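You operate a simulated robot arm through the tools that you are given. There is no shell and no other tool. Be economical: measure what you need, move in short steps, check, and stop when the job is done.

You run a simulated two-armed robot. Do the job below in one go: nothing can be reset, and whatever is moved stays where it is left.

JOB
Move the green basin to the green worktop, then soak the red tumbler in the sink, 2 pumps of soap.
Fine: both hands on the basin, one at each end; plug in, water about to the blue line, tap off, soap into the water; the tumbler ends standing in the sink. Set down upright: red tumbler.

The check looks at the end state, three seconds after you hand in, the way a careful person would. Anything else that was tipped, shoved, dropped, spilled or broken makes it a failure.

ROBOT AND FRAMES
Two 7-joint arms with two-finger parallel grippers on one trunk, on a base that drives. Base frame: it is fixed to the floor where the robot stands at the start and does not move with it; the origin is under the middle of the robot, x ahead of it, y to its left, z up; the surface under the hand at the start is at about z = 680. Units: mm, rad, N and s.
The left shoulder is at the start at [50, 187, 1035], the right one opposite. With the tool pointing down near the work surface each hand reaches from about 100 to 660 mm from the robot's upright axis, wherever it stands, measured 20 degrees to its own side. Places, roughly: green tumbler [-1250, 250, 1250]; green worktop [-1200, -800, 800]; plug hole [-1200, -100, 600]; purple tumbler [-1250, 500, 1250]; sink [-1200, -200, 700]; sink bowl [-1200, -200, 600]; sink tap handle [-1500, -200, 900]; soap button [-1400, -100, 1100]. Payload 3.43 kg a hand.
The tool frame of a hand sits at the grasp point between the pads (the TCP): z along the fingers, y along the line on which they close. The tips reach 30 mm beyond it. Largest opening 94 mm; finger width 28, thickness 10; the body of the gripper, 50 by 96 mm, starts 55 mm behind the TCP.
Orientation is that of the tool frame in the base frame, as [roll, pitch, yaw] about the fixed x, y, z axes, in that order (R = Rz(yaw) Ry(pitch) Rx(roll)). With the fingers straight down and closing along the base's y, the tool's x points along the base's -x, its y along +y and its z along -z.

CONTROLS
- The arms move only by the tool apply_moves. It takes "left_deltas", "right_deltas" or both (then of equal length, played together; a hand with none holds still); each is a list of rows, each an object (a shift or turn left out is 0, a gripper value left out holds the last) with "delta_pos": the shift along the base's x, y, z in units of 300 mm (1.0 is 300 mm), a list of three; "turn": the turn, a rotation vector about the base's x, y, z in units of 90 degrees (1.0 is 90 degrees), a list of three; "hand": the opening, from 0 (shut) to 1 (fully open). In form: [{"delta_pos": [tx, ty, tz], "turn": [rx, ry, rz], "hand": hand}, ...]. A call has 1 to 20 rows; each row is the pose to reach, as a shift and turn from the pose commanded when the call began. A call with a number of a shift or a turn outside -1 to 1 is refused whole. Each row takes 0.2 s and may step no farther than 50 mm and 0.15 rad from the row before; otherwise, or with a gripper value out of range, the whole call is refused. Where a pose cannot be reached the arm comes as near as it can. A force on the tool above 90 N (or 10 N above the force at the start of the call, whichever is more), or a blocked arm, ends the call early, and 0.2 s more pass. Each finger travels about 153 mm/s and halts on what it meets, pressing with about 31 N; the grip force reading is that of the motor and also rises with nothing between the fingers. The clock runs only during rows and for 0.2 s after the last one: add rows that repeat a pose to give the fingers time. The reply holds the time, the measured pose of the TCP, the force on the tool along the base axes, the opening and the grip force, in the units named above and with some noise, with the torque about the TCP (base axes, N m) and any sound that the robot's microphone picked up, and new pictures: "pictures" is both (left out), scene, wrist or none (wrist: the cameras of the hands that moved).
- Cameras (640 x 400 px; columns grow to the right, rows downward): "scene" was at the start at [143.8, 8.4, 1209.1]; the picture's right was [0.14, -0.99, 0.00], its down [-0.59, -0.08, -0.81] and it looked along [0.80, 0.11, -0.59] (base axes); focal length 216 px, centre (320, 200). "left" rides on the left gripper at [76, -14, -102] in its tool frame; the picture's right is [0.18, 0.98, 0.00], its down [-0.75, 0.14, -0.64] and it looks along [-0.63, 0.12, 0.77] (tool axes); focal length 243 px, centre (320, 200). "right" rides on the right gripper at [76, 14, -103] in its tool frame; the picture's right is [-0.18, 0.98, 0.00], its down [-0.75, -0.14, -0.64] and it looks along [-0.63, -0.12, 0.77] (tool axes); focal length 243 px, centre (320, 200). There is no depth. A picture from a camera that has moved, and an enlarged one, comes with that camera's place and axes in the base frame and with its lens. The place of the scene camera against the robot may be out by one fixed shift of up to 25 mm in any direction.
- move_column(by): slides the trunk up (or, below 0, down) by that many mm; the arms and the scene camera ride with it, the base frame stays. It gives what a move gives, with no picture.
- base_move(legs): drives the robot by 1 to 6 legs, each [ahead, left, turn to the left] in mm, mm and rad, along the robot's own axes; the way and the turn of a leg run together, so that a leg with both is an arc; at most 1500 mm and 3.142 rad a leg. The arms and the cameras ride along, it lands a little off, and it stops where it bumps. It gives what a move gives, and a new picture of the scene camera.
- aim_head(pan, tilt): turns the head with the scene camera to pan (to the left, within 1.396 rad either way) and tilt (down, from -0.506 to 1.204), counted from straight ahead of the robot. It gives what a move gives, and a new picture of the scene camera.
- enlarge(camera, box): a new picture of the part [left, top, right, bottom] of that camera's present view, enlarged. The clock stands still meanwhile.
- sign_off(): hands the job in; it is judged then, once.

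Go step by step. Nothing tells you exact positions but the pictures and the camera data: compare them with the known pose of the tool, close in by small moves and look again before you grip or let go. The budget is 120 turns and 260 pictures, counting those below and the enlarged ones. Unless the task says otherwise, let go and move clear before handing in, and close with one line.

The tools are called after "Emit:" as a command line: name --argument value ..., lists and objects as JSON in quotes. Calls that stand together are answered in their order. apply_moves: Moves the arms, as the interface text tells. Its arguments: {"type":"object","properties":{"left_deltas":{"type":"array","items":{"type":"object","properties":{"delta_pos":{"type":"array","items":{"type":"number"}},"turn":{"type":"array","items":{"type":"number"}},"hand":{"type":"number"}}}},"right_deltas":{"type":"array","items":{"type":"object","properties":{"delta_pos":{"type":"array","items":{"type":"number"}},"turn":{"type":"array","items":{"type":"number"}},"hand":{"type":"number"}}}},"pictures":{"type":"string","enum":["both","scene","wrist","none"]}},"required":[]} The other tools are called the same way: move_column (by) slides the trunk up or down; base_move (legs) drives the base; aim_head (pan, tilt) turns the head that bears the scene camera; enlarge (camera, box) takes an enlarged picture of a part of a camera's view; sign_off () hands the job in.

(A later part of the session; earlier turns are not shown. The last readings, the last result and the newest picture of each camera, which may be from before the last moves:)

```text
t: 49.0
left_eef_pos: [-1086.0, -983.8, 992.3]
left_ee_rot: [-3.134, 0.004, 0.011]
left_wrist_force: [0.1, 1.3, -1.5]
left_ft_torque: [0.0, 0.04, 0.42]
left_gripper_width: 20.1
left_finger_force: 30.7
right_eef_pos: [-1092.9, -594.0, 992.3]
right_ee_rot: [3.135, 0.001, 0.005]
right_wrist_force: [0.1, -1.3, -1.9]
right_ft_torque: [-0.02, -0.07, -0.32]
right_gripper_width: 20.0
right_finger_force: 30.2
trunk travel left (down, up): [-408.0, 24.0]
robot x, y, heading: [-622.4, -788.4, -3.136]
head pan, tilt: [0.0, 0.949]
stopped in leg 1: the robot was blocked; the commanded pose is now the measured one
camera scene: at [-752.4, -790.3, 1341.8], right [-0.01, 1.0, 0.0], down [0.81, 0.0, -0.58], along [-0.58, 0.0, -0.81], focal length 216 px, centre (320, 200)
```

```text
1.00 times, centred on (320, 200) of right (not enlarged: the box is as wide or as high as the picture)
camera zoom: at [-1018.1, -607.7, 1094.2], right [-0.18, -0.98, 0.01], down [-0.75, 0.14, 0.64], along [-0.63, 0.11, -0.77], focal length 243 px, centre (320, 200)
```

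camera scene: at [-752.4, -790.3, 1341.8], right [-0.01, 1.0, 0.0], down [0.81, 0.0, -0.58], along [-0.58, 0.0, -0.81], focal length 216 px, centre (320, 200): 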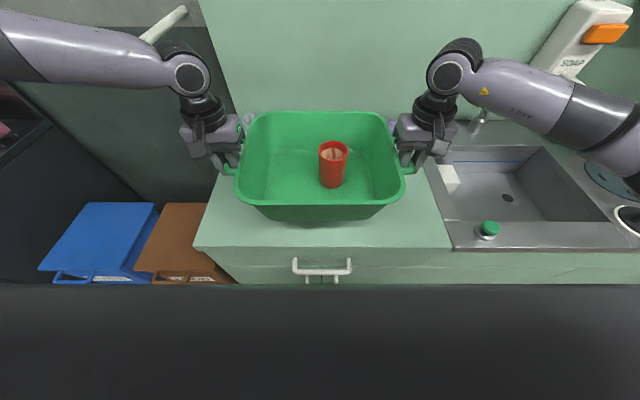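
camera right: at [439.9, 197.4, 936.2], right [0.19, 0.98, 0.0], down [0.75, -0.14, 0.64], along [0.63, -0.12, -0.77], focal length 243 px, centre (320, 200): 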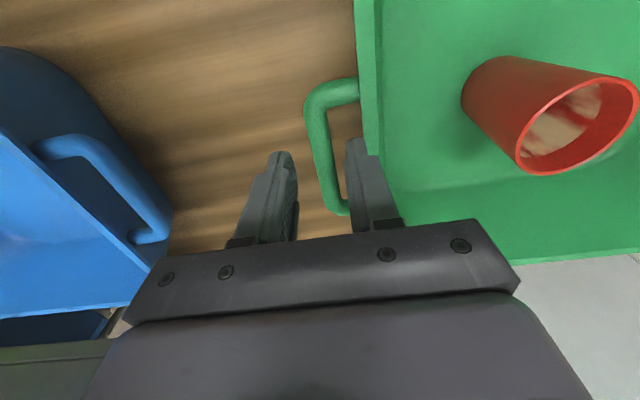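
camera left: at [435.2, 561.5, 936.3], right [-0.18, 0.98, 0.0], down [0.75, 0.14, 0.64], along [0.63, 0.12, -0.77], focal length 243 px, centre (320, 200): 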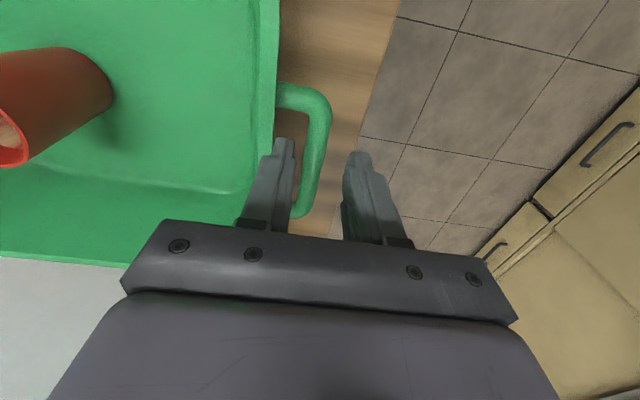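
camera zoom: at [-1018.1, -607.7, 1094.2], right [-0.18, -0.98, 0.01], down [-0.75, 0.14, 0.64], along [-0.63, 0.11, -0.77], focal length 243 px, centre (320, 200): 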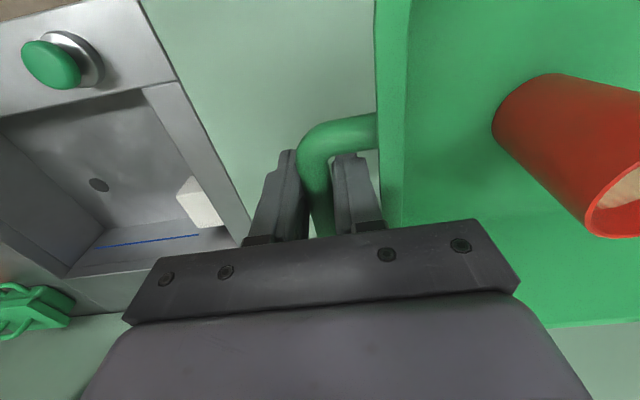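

The base is stopped by the drawer handle, and at this spot the basin would sit only about 25 mm inside the edge. Raising both hands relative to the trunk gives more forward reach, so I'll lift 50 mm, move in about 30 mm, then come down with the trunk.

Emit:
apply_moves --left_deltas '[{"delta_pos": [0, 0, 0.05]}, {"delta_pos": [0, 0, 0.1]}, {"delta_pos": [0, 0, 0.15]}, {"delta_pos": [-0.03, 0, 0.17]}, {"delta_pos": [-0.06, 0, 0.17]}, {"delta_pos": [-0.1, 0, 0.17]}, {"delta_pos": [-0.1, 0, 0.17]}]' --right_deltas '[{"delta_pos": [0, 0, 0.05]}, {"delta_pos": [0, 0, 0.1]}, {"delta_pos": [0, 0, 0.15]}, {"delta_pos": [-0.03, 0, 0.17]}, {"delta_pos": [-0.06, 0, 0.17]}, {"delta_pos": [-0.09, 0, 0.17]}, {"delta_pos": [-0.09, 0, 0.17]}]' --pictures "scene"

```text
t: 50.6
left_eef_pos: [-1115.1, -984.4, 1045.0]
left_ee_rot: [-3.128, 0.004, 0.008]
left_wrist_force: [0.0, 14.9, -1.6]
left_ft_torque: [0.06, -0.15, 0.53]
left_gripper_width: 19.9
left_finger_force: 30.8
left hand out of reach, approached as far as the arm can: row 6, 7
right_eef_pos: [-1121.0, -596.5, 1043.3]
right_ee_rot: [3.129, 0.002, 0.009]
right_wrist_force: [0.5, -14.7, -2.8]
right_ft_torque: [-0.02, 0.1, -0.52]
right_gripper_width: 20.4
right_finger_force: 31.1
trunk travel left (down, up): [-408.0, 24.0]
robot x, y, heading: [-618.1, -785.0, -3.138]
head pan, tilt: [0.0, 0.949]
camera scene: at [-753.8, -790.3, 1341.6], right [-0.01, 1.0, 0.0], down [0.81, 0.0, -0.58], along [-0.58, 0.0, -0.81], focal length 216 px, centre (320, 200)
```

scene: 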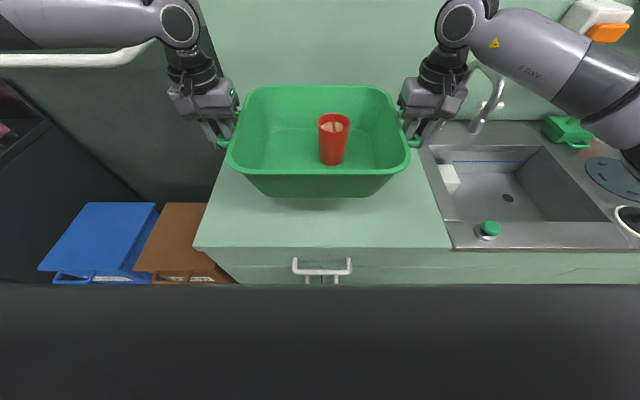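

Emit:
move_column --by -110

Emit:
aim_head --pan 0 --tilt 0.7

Emit:
enlarge --camera "right" --box '[0, 0, 640, 400]'

```text
t: 52.1
left_eef_pos: [-1113.4, -986.2, 935.5]
left_ee_rot: [-3.128, 0.007, 0.007]
left_wrist_force: [-0.1, 26.7, -2.1]
left_ft_torque: [-0.03, 0.05, 0.45]
left_gripper_width: 20.1
left_finger_force: 31.2
right_eef_pos: [-1119.2, -594.8, 934.1]
right_ee_rot: [3.133, 0.003, 0.01]
right_wrist_force: [0.1, -26.2, -2.2]
right_ft_torque: [0.0, -0.13, -0.47]
right_gripper_width: 20.0
right_finger_force: 31.1
trunk travel left (down, up): [-298.0, 134.0]
robot x, y, heading: [-620.8, -781.8, -3.141]
head pan, tilt: [0.0, 0.949]
```

```text
t: 52.8
left_eef_pos: [-1114.6, -985.4, 934.7]
left_ee_rot: [-3.127, 0.006, 0.009]
left_wrist_force: [0.1, 26.3, -2.4]
left_ft_torque: [0.01, 0.01, 0.48]
left_gripper_width: 20.1
left_finger_force: 31.5
right_eef_pos: [-1121.3, -596.2, 933.2]
right_ee_rot: [3.132, 0.0, 0.008]
right_wrist_force: [0.7, -26.4, -2.6]
right_ft_torque: [-0.02, -0.11, -0.48]
right_gripper_width: 19.8
right_finger_force: 30.6
trunk travel left (down, up): [-298.0, 134.0]
robot x, y, heading: [-618.3, -784.9, -3.133]
head pan, tilt: [0.0, 0.7]
camera scene: at [-766.1, -790.4, 1251.3], right [-0.01, 1.0, 0.0], down [0.64, 0.0, -0.76], along [-0.76, 0.0, -0.64], focal length 216 px, centre (320, 200)
```

scene: 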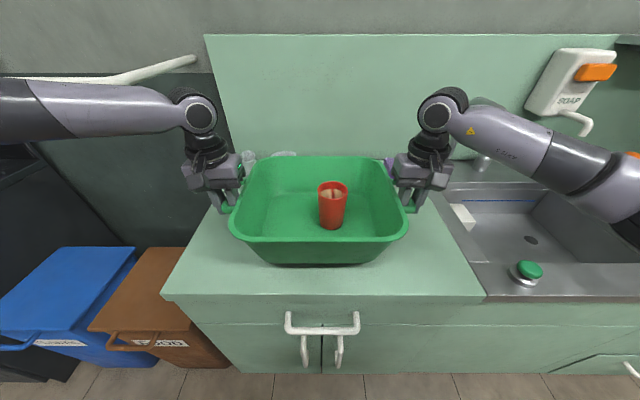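

```text
1.00 times, centred on (320, 200) of right (not enlarged: the box is as wide or as high as the picture)
camera zoom: at [-1045.3, -608.1, 1034.7], right [-0.18, -0.98, 0.01], down [-0.75, 0.14, 0.64], along [-0.63, 0.1, -0.77], focal length 243 px, centre (320, 200)
```

zoom: 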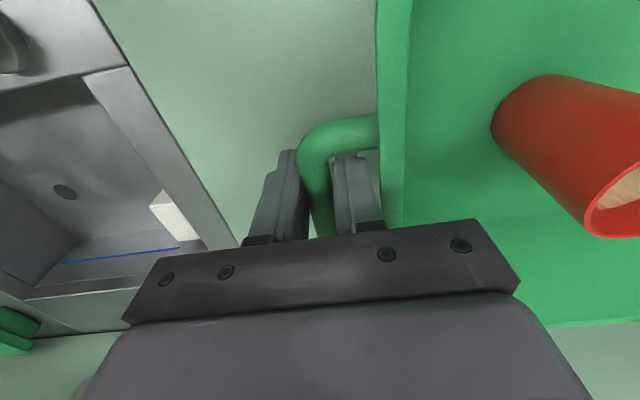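

Emit:
move_column --by -25

Emit:
move_column --by -8

Emit:
enlarge --camera "scene" --box '[160, 120, 480, 320]'

```text
t: 53.5
left_eef_pos: [-1113.0, -985.6, 908.8]
left_ee_rot: [-3.127, 0.004, 0.01]
left_wrist_force: [-0.4, 26.6, -1.9]
left_ft_torque: [0.0, -0.05, 0.43]
left_gripper_width: 20.2
left_finger_force: 30.5
right_eef_pos: [-1119.9, -595.3, 908.2]
right_ee_rot: [3.131, 0.003, 0.009]
right_wrist_force: [-0.1, -26.1, -1.4]
right_ft_torque: [-0.04, -0.05, -0.46]
right_gripper_width: 20.0
right_finger_force: 30.8
trunk travel left (down, up): [-273.0, 159.0]
robot x, y, heading: [-623.1, -786.1, -3.139]
head pan, tilt: [0.0, 0.7]
```

```text
t: 54.1
left_eef_pos: [-1114.0, -985.7, 900.2]
left_ee_rot: [-3.128, 0.004, 0.01]
left_wrist_force: [0.0, 26.0, -1.8]
left_ft_torque: [0.01, -0.06, 0.45]
left_gripper_width: 20.2
left_finger_force: 30.8
right_eef_pos: [-1120.0, -596.2, 900.9]
right_ee_rot: [3.13, 0.002, 0.009]
right_wrist_force: [-0.3, -26.9, -1.7]
right_ft_torque: [0.0, -0.09, -0.49]
right_gripper_width: 20.0
right_finger_force: 31.2
trunk travel left (down, up): [-265.0, 167.0]
robot x, y, heading: [-620.5, -786.0, -3.136]
head pan, tilt: [0.0, 0.7]
```

```text
2.00 times, centred on (320, 220) of scene
camera zoom: at [-766.0, -790.4, 1218.4], right [-0.01, 1.0, 0.0], down [0.64, 0.0, -0.76], along [-0.76, 0.0, -0.64], focal length 433 px, centre (320, 160)
```

zoom: 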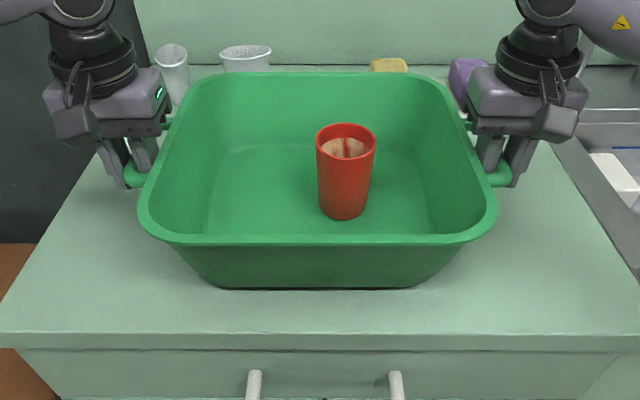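

Emit:
move_column --by -5

Emit:
move_column --by -4

```text
t: 54.6
left_eef_pos: [-1114.3, -985.5, 896.6]
left_ee_rot: [-3.129, 0.006, 0.01]
left_wrist_force: [-0.3, 26.2, -2.4]
left_ft_torque: [0.04, -0.01, 0.47]
left_gripper_width: 20.1
left_finger_force: 31.1
right_eef_pos: [-1121.1, -595.7, 896.0]
right_ee_rot: [3.131, 0.005, 0.009]
right_wrist_force: [0.6, -26.1, -3.0]
right_ft_torque: [-0.04, -0.05, -0.46]
right_gripper_width: 20.2
right_finger_force: 31.0
trunk travel left (down, up): [-260.0, 172.0]
robot x, y, heading: [-622.6, -787.7, -3.135]
head pan, tilt: [0.0, 0.7]
```

```text
t: 55.2
left_eef_pos: [-1113.4, -985.1, 893.4]
left_ee_rot: [-3.128, 0.007, 0.011]
left_wrist_force: [-1.0, 25.5, -0.7]
left_ft_torque: [-0.04, -0.06, 0.45]
left_gripper_width: 19.8
left_finger_force: 31.0
right_eef_pos: [-1121.2, -596.4, 892.4]
right_ee_rot: [3.13, 0.005, 0.01]
right_wrist_force: [-1.5, -25.1, 7.3]
right_ft_torque: [-0.05, -0.63, -0.44]
right_gripper_width: 19.9
right_finger_force: 31.2
trunk travel left (down, up): [-256.0, 176.0]
robot x, y, heading: [-619.7, -782.2, -3.136]
head pan, tilt: [0.0, 0.7]
```

Emit:
move_column --by -2

Emit:
apply_moves --left_deltas '[{"hand": 0.34}, {"hand": 0.34}, {"hand": 0.34}]' --right_deltas '[{"hand": 0.34}, {"hand": 0.34}, {"hand": 0.34}]'

```text
t: 55.7
left_eef_pos: [-1114.0, -985.6, 891.7]
left_ee_rot: [-3.126, 0.007, 0.012]
left_wrist_force: [-4.3, 23.6, 6.7]
left_ft_torque: [0.04, -0.86, 0.51]
left_gripper_width: 20.1
left_finger_force: 30.8
right_eef_pos: [-1120.4, -596.4, 893.0]
right_ee_rot: [3.13, 0.009, 0.009]
right_wrist_force: [-2.8, -25.6, 20.2]
right_ft_torque: [-0.08, -0.47, -0.4]
right_gripper_width: 20.2
right_finger_force: 30.8
trunk travel left (down, up): [-254.0, 178.0]
robot x, y, heading: [-621.0, -785.2, -3.136]
head pan, tilt: [0.0, 0.7]
```

```text
t: 56.5
left_eef_pos: [-1114.6, -986.3, 889.4]
left_ee_rot: [-3.135, 0.007, 0.01]
left_wrist_force: [0.1, -0.2, 0.0]
left_ft_torque: [0.02, -0.01, -0.02]
left_gripper_width: 32.0
left_finger_force: 0.0
right_eef_pos: [-1120.8, -593.1, 889.8]
right_ee_rot: [3.138, 0.001, 0.005]
right_wrist_force: [-0.3, -0.1, -0.1]
right_ft_torque: [-0.03, 0.02, 0.01]
right_gripper_width: 31.8
right_finger_force: 0.0
trunk travel left (down, up): [-254.0, 178.0]
robot x, y, heading: [-623.0, -787.8, -3.137]
head pan, tilt: [0.0, 0.7]
camera scene: at [-765.8, -790.4, 1207.4], right [-0.01, 1.0, 0.0], down [0.64, 0.0, -0.76], along [-0.76, 0.0, -0.64], focal length 216 px, centre (320, 200)
camera right: at [-1045.3, -606.7, 990.6], right [-0.18, -0.98, 0.01], down [-0.75, 0.14, 0.64], along [-0.63, 0.11, -0.77], focal length 243 px, centre (320, 200)
camera left: at [-1039.1, -973.2, 992.4], right [0.19, -0.98, -0.01], down [-0.75, -0.15, 0.64], along [-0.63, -0.12, -0.76], focal length 243 px, centre (320, 200)
```

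scene: 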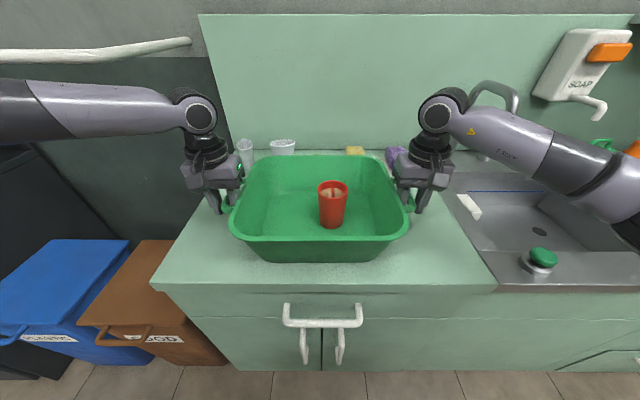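
right: 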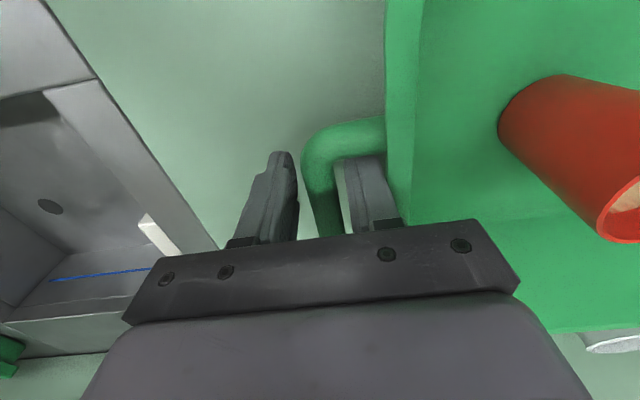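
left: 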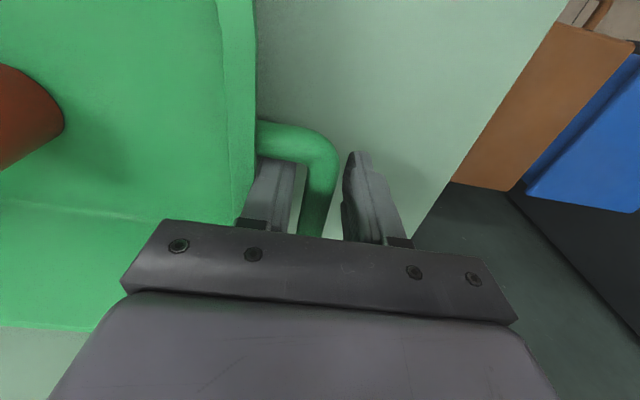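

The basin is down and released. I'll lift the hands straight out with the trunk and survey the sink.

Emit:
move_column --by 120

Emit:
base_move --legs '[[-120, 0, 0], [0, -480, 0]]'

Emit:
aim_head --pan -0.25 --tilt 0.6

```text
t: 58.0
left_eef_pos: [-1114.5, -986.1, 1010.3]
left_ee_rot: [-3.132, 0.006, 0.011]
left_wrist_force: [0.1, 0.0, 0.1]
left_ft_torque: [-0.01, 0.01, -0.02]
left_gripper_width: 32.1
left_finger_force: 0.1
right_eef_pos: [-1120.3, -594.3, 1008.4]
right_ee_rot: [3.136, 0.001, 0.007]
right_wrist_force: [0.5, 0.6, -0.3]
right_ft_torque: [0.0, -0.01, 0.02]
right_gripper_width: 32.2
right_finger_force: 0.1
trunk travel left (down, up): [-374.0, 58.0]
robot x, y, heading: [-623.2, -784.7, -3.132]
head pan, tilt: [0.0, 0.7]
```

```text
t: 63.6
left_eef_pos: [-997.4, -497.6, 1011.1]
left_ee_rot: [-3.135, 0.004, 0.011]
left_wrist_force: [0.4, -0.1, -0.4]
left_ft_torque: [0.02, 0.01, 0.01]
left_gripper_width: 32.1
left_finger_force: 0.1
right_eef_pos: [-1004.0, -105.7, 1009.2]
right_ee_rot: [3.135, 0.001, 0.006]
right_wrist_force: [-0.8, 0.2, 0.1]
right_ft_torque: [0.01, 0.02, -0.02]
right_gripper_width: 32.0
right_finger_force: 0.0
trunk travel left (down, up): [-374.0, 58.0]
robot x, y, heading: [-504.6, -294.5, -3.137]
head pan, tilt: [0.0, 0.7]
camera scene: at [-648.8, -301.3, 1327.4], right [-0.01, 1.0, 0.0], down [0.64, 0.0, -0.76], along [-0.76, 0.0, -0.64], focal length 216 px, centre (320, 200)
```

scene: 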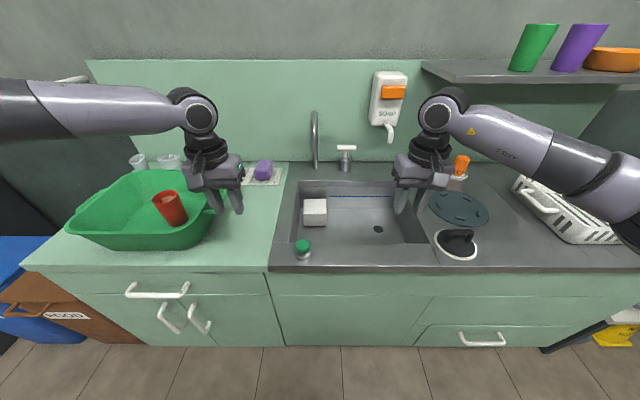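

```text
t: 64.4
left_eef_pos: [-996.9, -497.7, 1010.8]
left_ee_rot: [-3.133, 0.007, 0.011]
left_wrist_force: [-0.5, -0.7, -0.5]
left_ft_torque: [0.01, -0.02, 0.0]
left_gripper_width: 32.3
left_finger_force: 0.1
right_eef_pos: [-1001.5, -105.1, 1010.3]
right_ee_rot: [3.136, 0.003, 0.007]
right_wrist_force: [-0.3, 0.1, 0.0]
right_ft_torque: [-0.01, -0.01, -0.02]
right_gripper_width: 31.9
right_finger_force: 0.0
trunk travel left (down, up): [-374.0, 58.0]
robot x, y, heading: [-504.2, -295.3, -3.135]
head pan, tilt: [-0.25, 0.6]
camera scene: at [-649.6, -279.6, 1336.0], right [0.24, 0.97, 0.0], down [0.55, -0.14, -0.82], along [-0.8, 0.2, -0.57], focal length 216 px, centre (320, 200)
```

scene: 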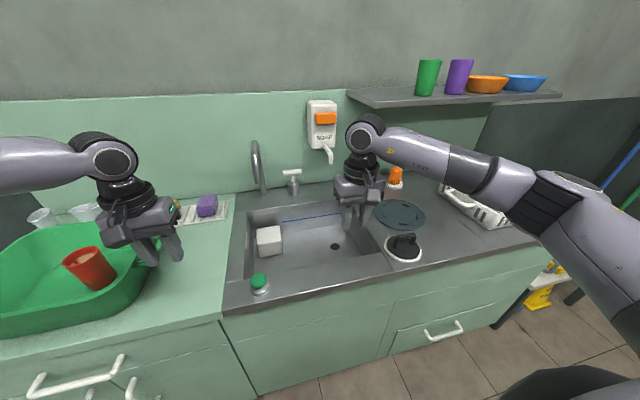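

I'll zoom in on the sink area to identify the plug, the tap handle and the soap button.

Emit:
enlarge --camera "scene" --box '[210, 190, 450, 340]'

Emit:
enlarge --camera "scene" --box '[230, 80, 390, 220]'

Emit:
enlarge --camera "right" --box '[0, 0, 640, 400]'

```text
2.67 times, centred on (330, 265) of scene
camera zoom: at [-649.6, -279.6, 1336.0], right [0.24, 0.97, 0.0], down [0.55, -0.14, -0.82], along [-0.8, 0.2, -0.57], focal length 577 px, centre (293, 27)
```

zoom: 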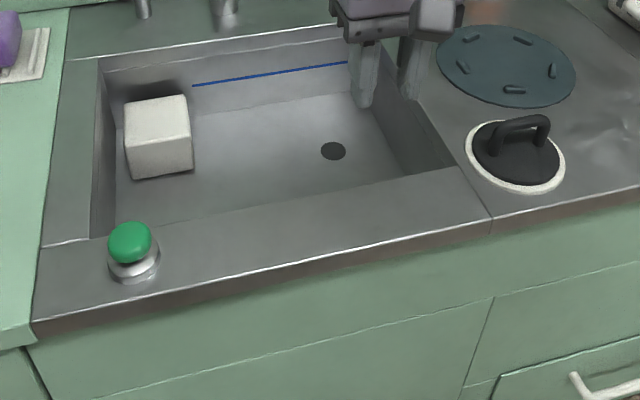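

```text
2.86 times, centred on (310, 150) of scene
camera zoom: at [-649.6, -279.6, 1336.0], right [0.24, 0.97, 0.0], down [0.55, -0.14, -0.82], along [-0.8, 0.2, -0.57], focal length 618 px, centre (349, 343)
```

zoom: 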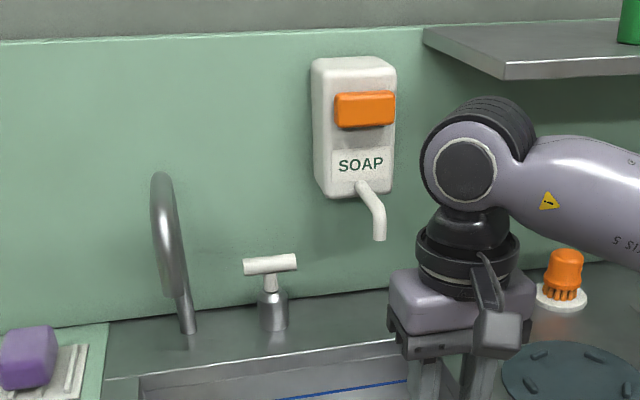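

```text
1.00 times, centred on (320, 200) of right (not enlarged: the box is as wide or as high as the picture)
camera zoom: at [-928.2, -118.0, 1110.9], right [-0.18, -0.98, 0.01], down [-0.75, 0.14, 0.64], along [-0.63, 0.11, -0.77], focal length 243 px, centre (320, 200)
```

zoom: 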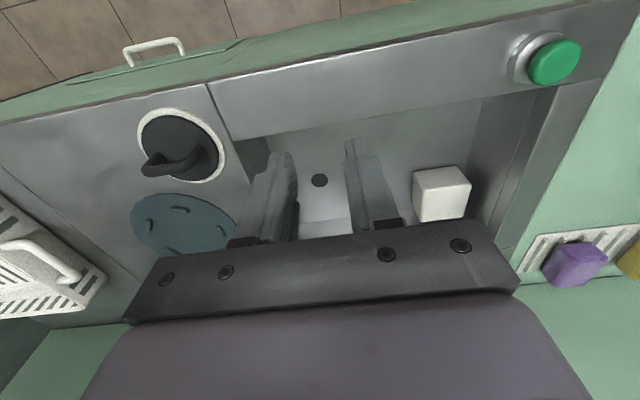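

Emit:
enlarge --camera "right" --box '[110, 80, 270, 180]'

Emit:
enlarge --camera "right" --box '[480, 10, 640, 110]'

Emit:
enlarge --camera "right" --box '[240, 130, 400, 230]'

```text
4.00 times, centred on (190, 130) of right
camera zoom: at [-928.2, -118.0, 1110.9], right [-0.18, -0.98, 0.01], down [-0.75, 0.14, 0.64], along [-0.63, 0.11, -0.77], focal length 970 px, centre (840, 480)
```

zoom: 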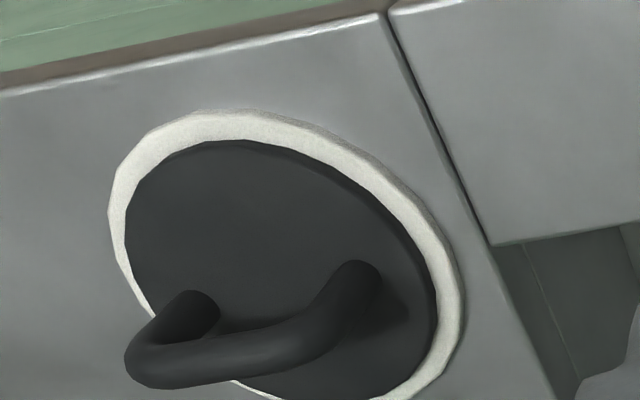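

```text
4.00 times, centred on (560, 60) of right
camera zoom: at [-928.2, -118.0, 1110.9], right [-0.18, -0.98, 0.01], down [-0.75, 0.14, 0.64], along [-0.63, 0.11, -0.77], focal length 970 px, centre (-640, 760)
```

zoom: 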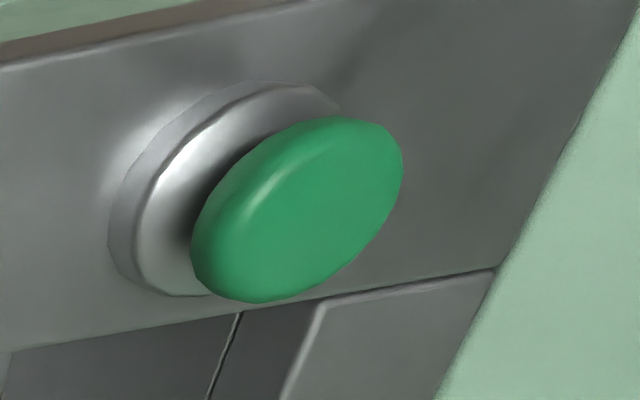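

```text
4.00 times, centred on (320, 180) of right
camera zoom: at [-928.2, -118.0, 1110.9], right [-0.18, -0.98, 0.01], down [-0.75, 0.14, 0.64], along [-0.63, 0.11, -0.77], focal length 970 px, centre (320, 280)
```

zoom: 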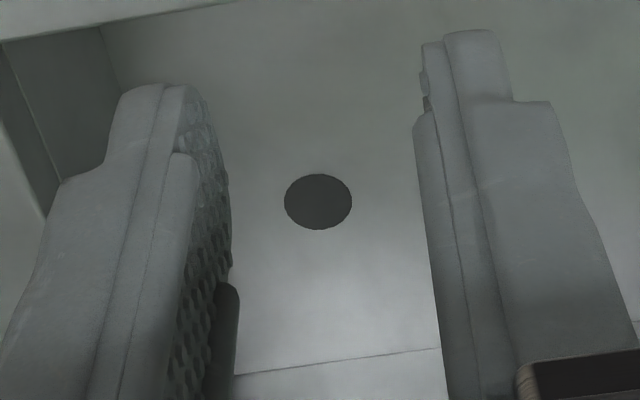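

Two candidates for the plug: the green-knobbed steel piece on the front-left deck, and the black disc with a handle on a white base. I'll back off and lower the trunk for a low, side-on look.

Emit:
base_move --legs '[[-250, -120, 0]]'

Emit:
move_column --by -330

Emit:
aim_head --pan 0 --tilt 0.2

```text
t: 66.4
left_eef_pos: [-749.0, -373.4, 1010.2]
left_ee_rot: [-3.132, 0.004, 0.011]
left_wrist_force: [-0.4, 0.7, 0.3]
left_ft_torque: [-0.01, 0.01, 0.01]
left_gripper_width: 31.9
left_finger_force: 0.0
right_eef_pos: [-755.0, 19.7, 1009.6]
right_ee_rot: [3.133, 0.001, 0.005]
right_wrist_force: [-0.5, 0.0, 0.4]
right_ft_torque: [0.0, -0.02, -0.01]
right_gripper_width: 32.0
right_finger_force: 0.1
trunk travel left (down, up): [-374.0, 58.0]
robot x, y, heading: [-255.9, -171.7, -3.135]
head pan, tilt: [-0.25, 0.6]
camera scene: at [-401.3, -154.1, 1336.1], right [0.24, 0.97, 0.0], down [0.55, -0.14, -0.83], along [-0.8, 0.2, -0.56], focal length 216 px, centre (320, 200)
```

scene: 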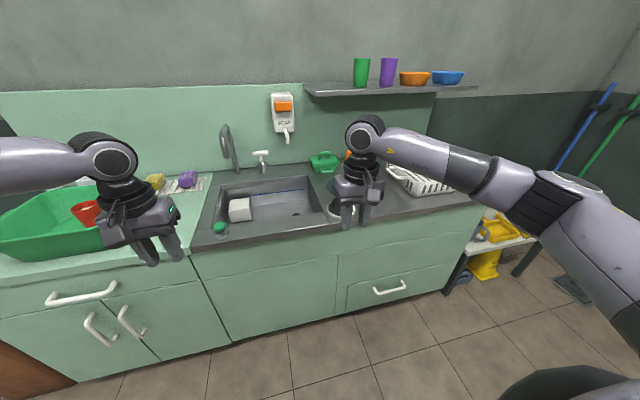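

```text
t: 69.6
left_eef_pos: [-748.7, -373.2, 680.8]
left_ee_rot: [-3.133, 0.006, 0.01]
left_wrist_force: [0.4, 0.2, -0.2]
left_ft_torque: [0.0, 0.04, -0.04]
left_gripper_width: 32.2
left_finger_force: 0.1
right_eef_pos: [-755.5, 18.1, 679.1]
right_ee_rot: [3.135, 0.001, 0.007]
right_wrist_force: [-1.2, -0.6, -0.1]
right_ft_torque: [-0.02, 0.04, 0.03]
right_gripper_width: 32.3
right_finger_force: 0.0
trunk travel left (down, up): [-44.0, 388.0]
robot x, y, heading: [-253.2, -173.8, -3.137]
head pan, tilt: [-0.25, 0.6]
```

```text
t: 70.5
left_eef_pos: [-748.5, -372.5, 680.5]
left_ee_rot: [-3.132, 0.006, 0.01]
left_wrist_force: [0.5, 0.6, -0.1]
left_ft_torque: [0.02, 0.0, -0.03]
left_gripper_width: 32.0
left_finger_force: 0.1
right_eef_pos: [-755.6, 19.2, 679.0]
right_ee_rot: [3.134, 0.002, 0.008]
right_wrist_force: [0.0, 0.0, -0.2]
right_ft_torque: [-0.01, 0.02, 0.0]
right_gripper_width: 31.9
right_finger_force: 0.0
trunk travel left (down, up): [-44.0, 388.0]
robot x, y, heading: [-258.5, -170.5, -3.137]
head pan, tilt: [0.0, 0.201]
camera scene: at [-409.3, -176.2, 1042.7], right [-0.01, 1.0, 0.0], down [0.2, 0.0, -0.98], along [-0.98, -0.01, -0.2], focal length 216 px, centre (320, 200)
```

scene: 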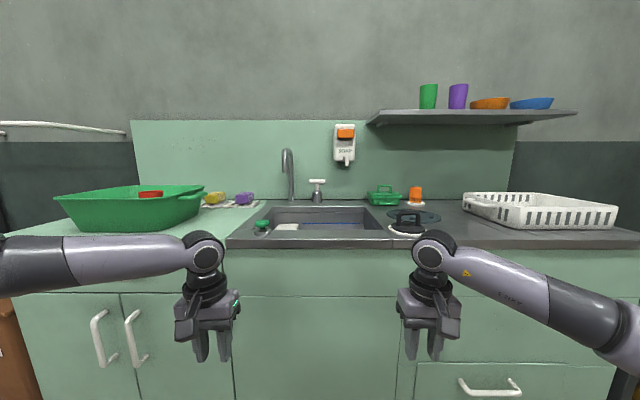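

Emit:
enlarge --camera "scene" --box '[225, 190, 305, 245]'

Emit:
enlarge --camera "scene" --box '[360, 180, 450, 245]'

Emit:
enlarge --camera "scene" --box '[265, 110, 385, 215]'

```text
7.27 times, centred on (265, 218) of scene
camera zoom: at [-409.3, -176.2, 1042.7], right [-0.01, 1.0, 0.0], down [0.2, 0.0, -0.98], along [-0.98, -0.01, -0.2], focal length 1574 px, centre (720, 73)
```

zoom: 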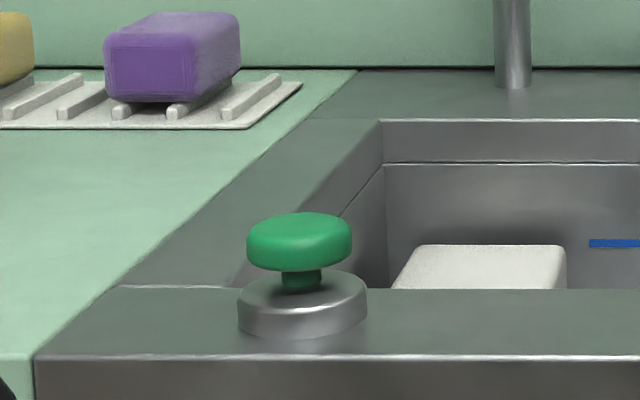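

```text
6.15 times, centred on (405, 212) of scene
camera zoom: at [-409.3, -176.2, 1042.7], right [-0.01, 1.0, 0.0], down [0.2, 0.0, -0.98], along [-0.98, -0.01, -0.2], focal length 1332 px, centre (-203, 123)
```

zoom: 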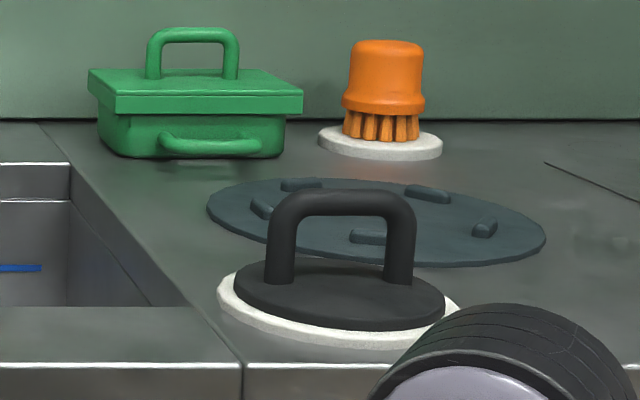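

```text
3.81 times, centred on (325, 162) of scene
camera zoom: at [-409.3, -176.2, 1042.7], right [-0.01, 1.0, 0.0], down [0.2, 0.0, -0.98], along [-0.98, -0.01, -0.2], focal length 824 px, centre (301, 343)
```

zoom: 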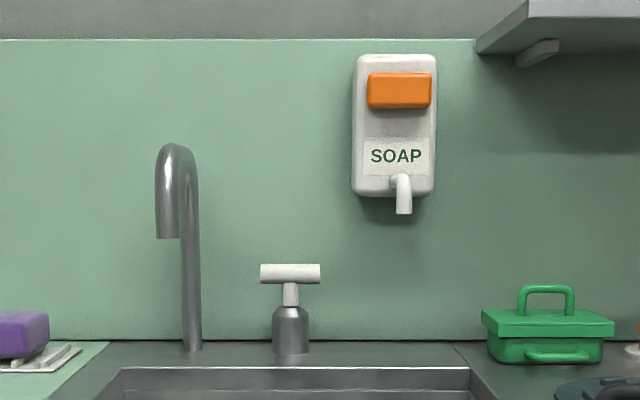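

The mushroom knob on a steel disc looks like a plug and the drain hole (about 42 mm) is open, so I'll test whether it lifts. I'll raise up and stand so the right hand can reach it.

Emit:
move_column --by 330

Emit:
base_move --legs '[[0, 230, 0], [270, 0, 0]]'

Emit:
aim_head --pan 0 --tilt 0.75

```text
t: 73.7
left_eef_pos: [-750.1, -373.0, 1009.4]
left_ee_rot: [-3.132, 0.005, 0.012]
left_wrist_force: [0.0, -0.3, 0.5]
left_ft_torque: [0.01, 0.0, -0.01]
left_gripper_width: 31.9
left_finger_force: 0.0
right_eef_pos: [-755.1, 20.3, 1010.2]
right_ee_rot: [3.134, 0.001, 0.006]
right_wrist_force: [-0.3, 0.3, -0.6]
right_ft_torque: [0.0, 0.01, 0.01]
right_gripper_width: 32.2
right_finger_force: 0.0
trunk travel left (down, up): [-374.0, 58.0]
robot x, y, heading: [-256.3, -172.2, -3.135]
head pan, tilt: [0.0, 0.201]
```

```text
t: 77.8
left_eef_pos: [-1019.1, -601.6, 1009.3]
left_ee_rot: [-3.133, 0.007, 0.012]
left_wrist_force: [0.2, 0.6, -0.6]
left_ft_torque: [-0.01, -0.03, 0.01]
left_gripper_width: 31.8
left_finger_force: 0.1
right_eef_pos: [-1026.4, -207.7, 1008.5]
right_ee_rot: [3.135, 0.001, 0.007]
right_wrist_force: [0.3, -0.2, -0.3]
right_ft_torque: [0.02, 0.02, 0.0]
right_gripper_width: 32.2
right_finger_force: 0.0
trunk travel left (down, up): [-374.0, 58.0]
robot x, y, heading: [-527.0, -397.2, -3.14]
head pan, tilt: [0.0, 0.201]
camera scene: at [-680.3, -404.3, 1372.7], right [-0.01, 1.0, 0.0], down [0.2, 0.0, -0.98], along [-0.98, -0.01, -0.2], focal length 216 px, centre (320, 200)
```

scene: 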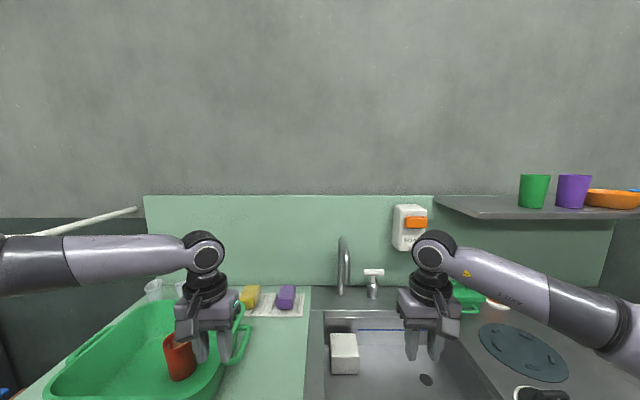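

```text
t: 78.8
left_eef_pos: [-1019.6, -600.2, 1012.1]
left_ee_rot: [-3.133, 0.004, 0.012]
left_wrist_force: [-0.3, 0.1, 0.1]
left_ft_torque: [0.0, -0.03, -0.05]
left_gripper_width: 32.2
left_finger_force: 0.0
right_eef_pos: [-1026.0, -207.2, 1008.8]
right_ee_rot: [3.134, 0.001, 0.007]
right_wrist_force: [0.3, -0.8, 0.0]
right_ft_torque: [-0.03, -0.02, 0.02]
right_gripper_width: 32.1
right_finger_force: 0.1
trunk travel left (down, up): [-374.0, 58.0]
robot x, y, heading: [-524.1, -399.9, -3.134]
head pan, tilt: [0.0, 0.75]
camera scene: at [-669.4, -404.2, 1323.2], right [-0.01, 1.0, 0.0], down [0.68, 0.0, -0.73], along [-0.73, 0.0, -0.68], focal length 216 px, centre (320, 200)
```

scene: 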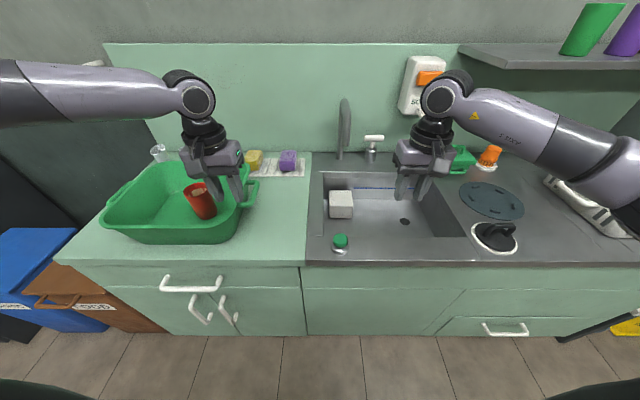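

I'll bring the right hand above the green knob with the fingers open.

Emit:
apply_moves --right_deltas '[{"delta_pos": [0.0, -0.11, 0], "hand": 0.75}, {"delta_pos": [0.01, -0.22, -0.0]}, {"delta_pos": [0.01, -0.33, -0.05]}, {"delta_pos": [0.013, -0.44, -0.12]}, {"delta_pos": [0.013, -0.44, -0.25]}, {"delta_pos": [0.013, -0.44, -0.33]}, {"delta_pos": [0.013, -0.44, -0.33]}]'

```text
t: 80.4
left_eef_pos: [-1019.0, -600.5, 1009.9]
left_ee_rot: [-3.133, 0.005, 0.01]
left_wrist_force: [0.0, -0.2, 0.2]
left_ft_torque: [-0.01, -0.02, -0.03]
left_gripper_width: 32.3
left_finger_force: 0.0
right_eef_pos: [-1022.6, -341.0, 909.8]
right_ee_rot: [3.136, 0.0, 0.005]
right_wrist_force: [0.9, 1.1, 0.1]
right_ft_torque: [0.02, 0.0, 0.01]
right_gripper_width: 70.3
right_finger_force: 0.1
trunk travel left (down, up): [-374.0, 58.0]
robot x, y, heading: [-528.4, -399.6, -3.135]
head pan, tilt: [0.0, 0.75]
camera scene: at [-669.3, -404.2, 1323.2], right [-0.01, 1.0, 0.0], down [0.68, 0.0, -0.73], along [-0.73, 0.0, -0.68], focal length 216 px, centre (320, 200)
camera right: at [-947.1, -354.1, 1011.9], right [-0.18, -0.98, 0.01], down [-0.75, 0.14, 0.64], along [-0.63, 0.11, -0.77], focal length 243 px, centre (320, 200)
```

scene: 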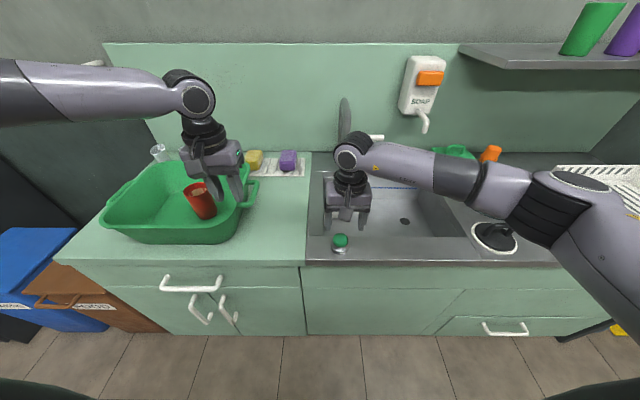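
right: 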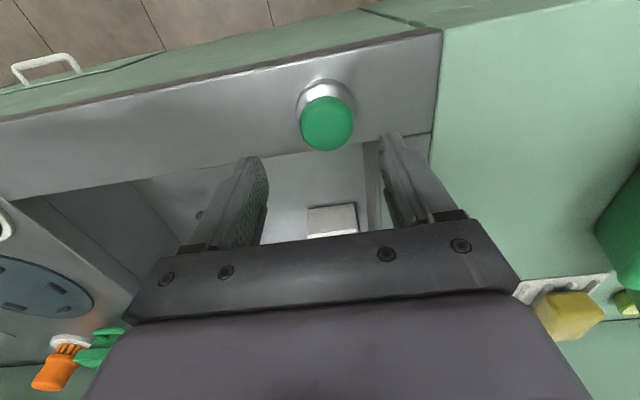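

Emit:
apply_moves --right_deltas '[{"delta_pos": [0.015, -0.018, -0.08]}, {"delta_pos": [0.015, -0.018, -0.15]}, {"delta_pos": [0.015, -0.018, -0.19]}, {"delta_pos": [0.015, -0.018, -0.19]}]'

Emit:
enlarge --camera "right" --box '[200, 60, 440, 210]'

```text
t: 81.4
left_eef_pos: [-1019.2, -600.8, 1010.5]
left_ee_rot: [-3.132, 0.005, 0.01]
left_wrist_force: [0.1, -0.4, 0.6]
left_ft_torque: [-0.03, 0.01, 0.01]
left_gripper_width: 31.8
left_finger_force: 0.1
right_eef_pos: [-1017.3, -346.7, 852.8]
right_ee_rot: [3.135, 0.001, 0.007]
right_wrist_force: [0.0, 0.5, 0.0]
right_ft_torque: [0.03, -0.02, 0.04]
right_gripper_width: 70.5
right_finger_force: 0.1
trunk travel left (down, up): [-374.0, 58.0]
robot x, y, heading: [-530.1, -400.5, -3.137]
head pan, tilt: [0.0, 0.75]
camera scene: at [-669.4, -404.2, 1323.2], right [-0.01, 1.0, 0.0], down [0.68, 0.0, -0.73], along [-0.73, 0.0, -0.68], focal length 216 px, centre (320, 200)
camera right: at [-942.1, -358.6, 955.7], right [-0.18, -0.98, 0.01], down [-0.75, 0.14, 0.64], along [-0.63, 0.11, -0.77], focal length 243 px, centre (320, 200)
```

scene: 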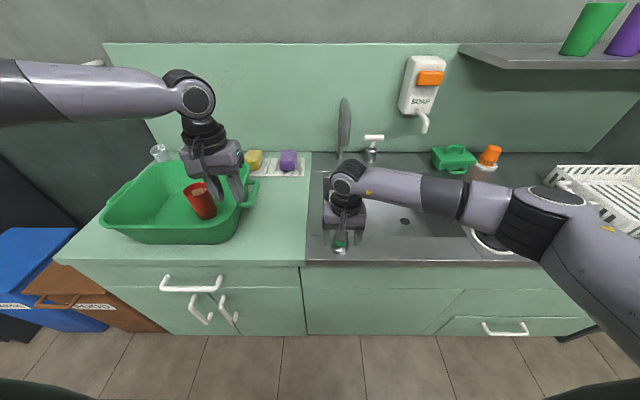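
right: 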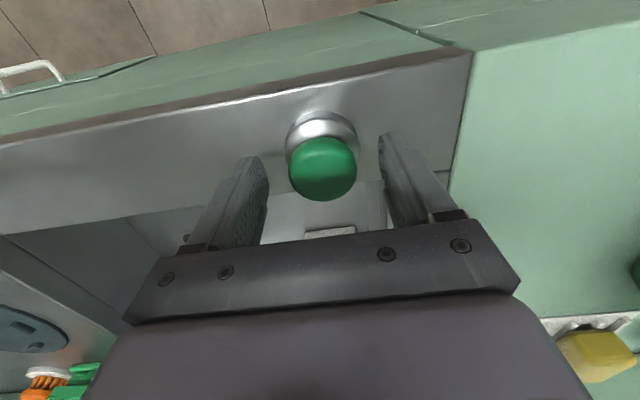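

```text
2.67 times, centred on (320, 135) of right
camera zoom: at [-942.1, -358.6, 955.7], right [-0.18, -0.98, 0.01], down [-0.75, 0.14, 0.64], along [-0.63, 0.11, -0.77], focal length 647 px, centre (320, 373)
```

zoom: 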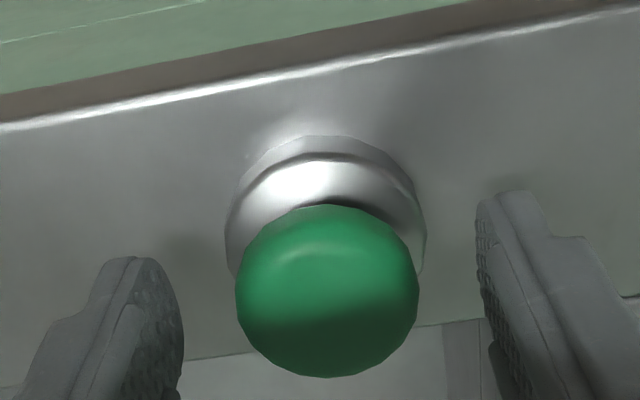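

Aligned. I'll close on the cap and lift gently, watching the force.

Emit:
apply_moves --right_deltas '[{"hand": 0.4}, {"hand": 0.3}, {"hand": 0.3}, {"hand": 0.3}, {"delta_pos": [0, 0, 0.015]}, {"delta_pos": [0, 0, 0.03]}, {"delta_pos": [0, 0, 0.045]}, {"delta_pos": [0, 0, 0.06]}]'

```text
t: 83.2
left_eef_pos: [-1019.0, -600.7, 1010.4]
left_ee_rot: [-3.133, 0.006, 0.012]
left_wrist_force: [0.0, -0.5, 0.0]
left_ft_torque: [-0.01, 0.0, -0.01]
left_gripper_width: 32.1
left_finger_force: 0.1
right_eef_pos: [-1019.4, -345.5, 873.4]
right_ee_rot: [3.134, 0.004, 0.004]
right_wrist_force: [0.7, -0.2, 0.2]
right_ft_torque: [0.0, -0.02, -0.02]
right_gripper_width: 28.2
right_finger_force: 0.0
trunk travel left (down, up): [-374.0, 58.0]
robot x, y, heading: [-528.2, -398.0, -3.135]
head pan, tilt: [0.0, 0.75]
camera scene: at [-669.6, -404.0, 1323.6], right [-0.01, 1.0, 0.0], down [0.68, 0.0, -0.73], along [-0.73, 0.0, -0.68], focal length 216 px, centre (320, 200)
camera right: at [-943.6, -358.2, 975.2], right [-0.18, -0.98, 0.01], down [-0.75, 0.14, 0.64], along [-0.63, 0.11, -0.76], focal length 243 px, centre (320, 200)
```

scene: 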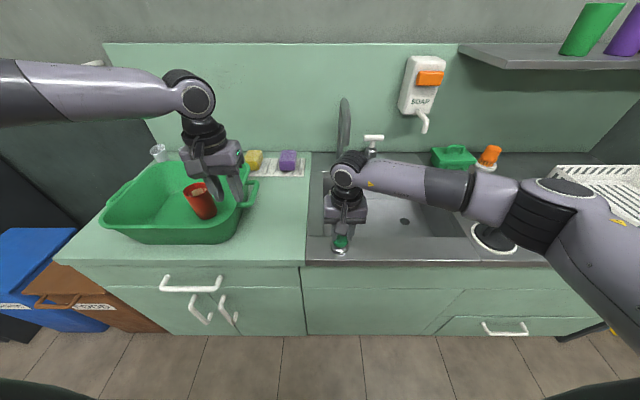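
right: 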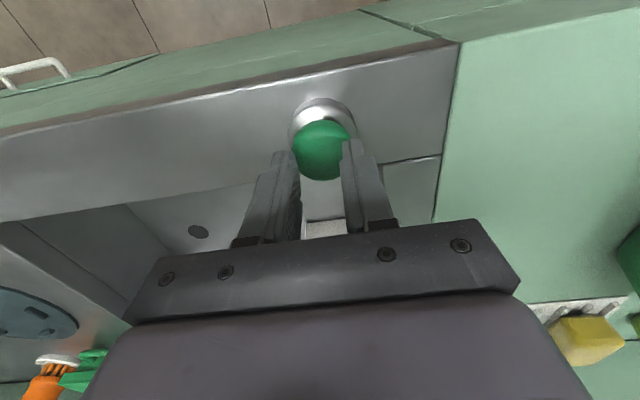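

The fingers slid off the rounded cap. I'll retry lower with a full grip and check the grip before lifting.

Emit:
apply_moves --right_deltas '[{"hand": 0.75}, {"hand": 0.75}, {"delta_pos": [0, 0, -0.05]}, {"delta_pos": [0, 0, -0.097]}, {"delta_pos": [0, 0, -0.097]}, {"delta_pos": [0, 0, -0.097], "hand": 0.3}, {"delta_pos": [0, 0, -0.097], "hand": 0.2}, {"delta_pos": [0, 0, -0.097], "hand": 0.2}]' --pictures "wrist"

```text
t: 85.0
left_eef_pos: [-1019.0, -599.6, 1010.9]
left_ee_rot: [-3.132, 0.005, 0.012]
left_wrist_force: [0.3, -0.5, -0.4]
left_ft_torque: [0.02, 0.0, 0.0]
left_gripper_width: 32.0
left_finger_force: 0.1
right_eef_pos: [-1016.7, -346.1, 842.6]
right_ee_rot: [3.135, 0.004, 0.007]
right_wrist_force: [-1.0, 1.9, 7.8]
right_ft_torque: [0.24, -0.06, 0.0]
right_gripper_width: 39.0
right_finger_force: 45.1
trunk travel left (down, up): [-374.0, 58.0]
robot x, y, heading: [-527.4, -400.4, -3.136]
head pan, tilt: [0.0, 0.75]
camera right: at [-942.8, -359.5, 944.7], right [-0.18, -0.98, 0.01], down [-0.75, 0.14, 0.64], along [-0.63, 0.11, -0.77], focal length 243 px, centre (320, 200)
```

right: 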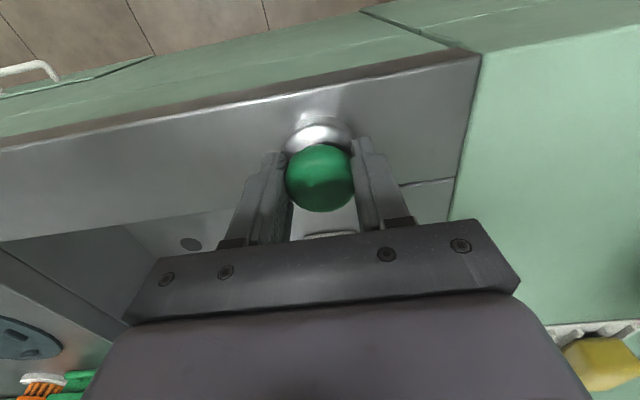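

Gripped firmly at 39 mm. I'll lift 12 mm.

Emit:
apply_moves --right_deltas '[{"delta_pos": [0, 0, 0.01], "hand": 0.0}, {"delta_pos": [0, 0, 0.02]}, {"delta_pos": [0, 0, 0.03]}, {"delta_pos": [0, 0, 0.04]}]' --pictures "wrist"

```text
t: 86.0
left_eef_pos: [-1021.5, -602.1, 1008.7]
left_ee_rot: [-3.133, 0.002, 0.01]
left_wrist_force: [0.1, -0.6, -0.9]
left_ft_torque: [0.0, 0.02, -0.01]
left_gripper_width: 31.9
left_finger_force: 0.1
right_eef_pos: [-1018.1, -346.7, 850.1]
right_ee_rot: [3.137, -0.006, 0.007]
right_wrist_force: [-6.5, -6.4, -32.4]
right_ft_torque: [-0.05, -0.11, 0.02]
right_gripper_width: 39.3
right_finger_force: 44.7
trunk travel left (down, up): [-374.0, 58.0]
robot x, y, heading: [-528.0, -397.3, -3.135]
head pan, tilt: [0.0, 0.75]
camera right: at [-943.5, -359.5, 952.0], right [-0.18, -0.98, 0.0], down [-0.76, 0.14, 0.64], along [-0.63, 0.11, -0.77], focal length 243 px, centre (320, 200)
```

right: 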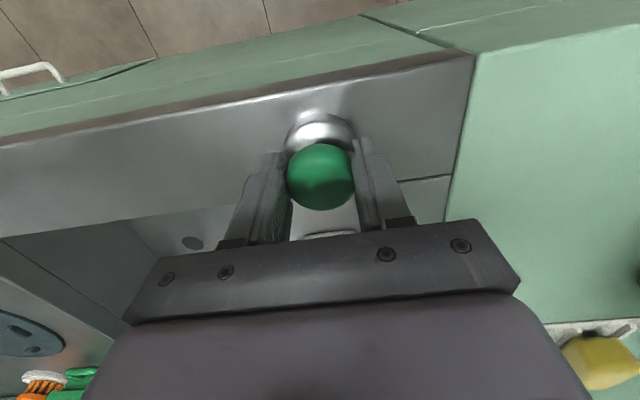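

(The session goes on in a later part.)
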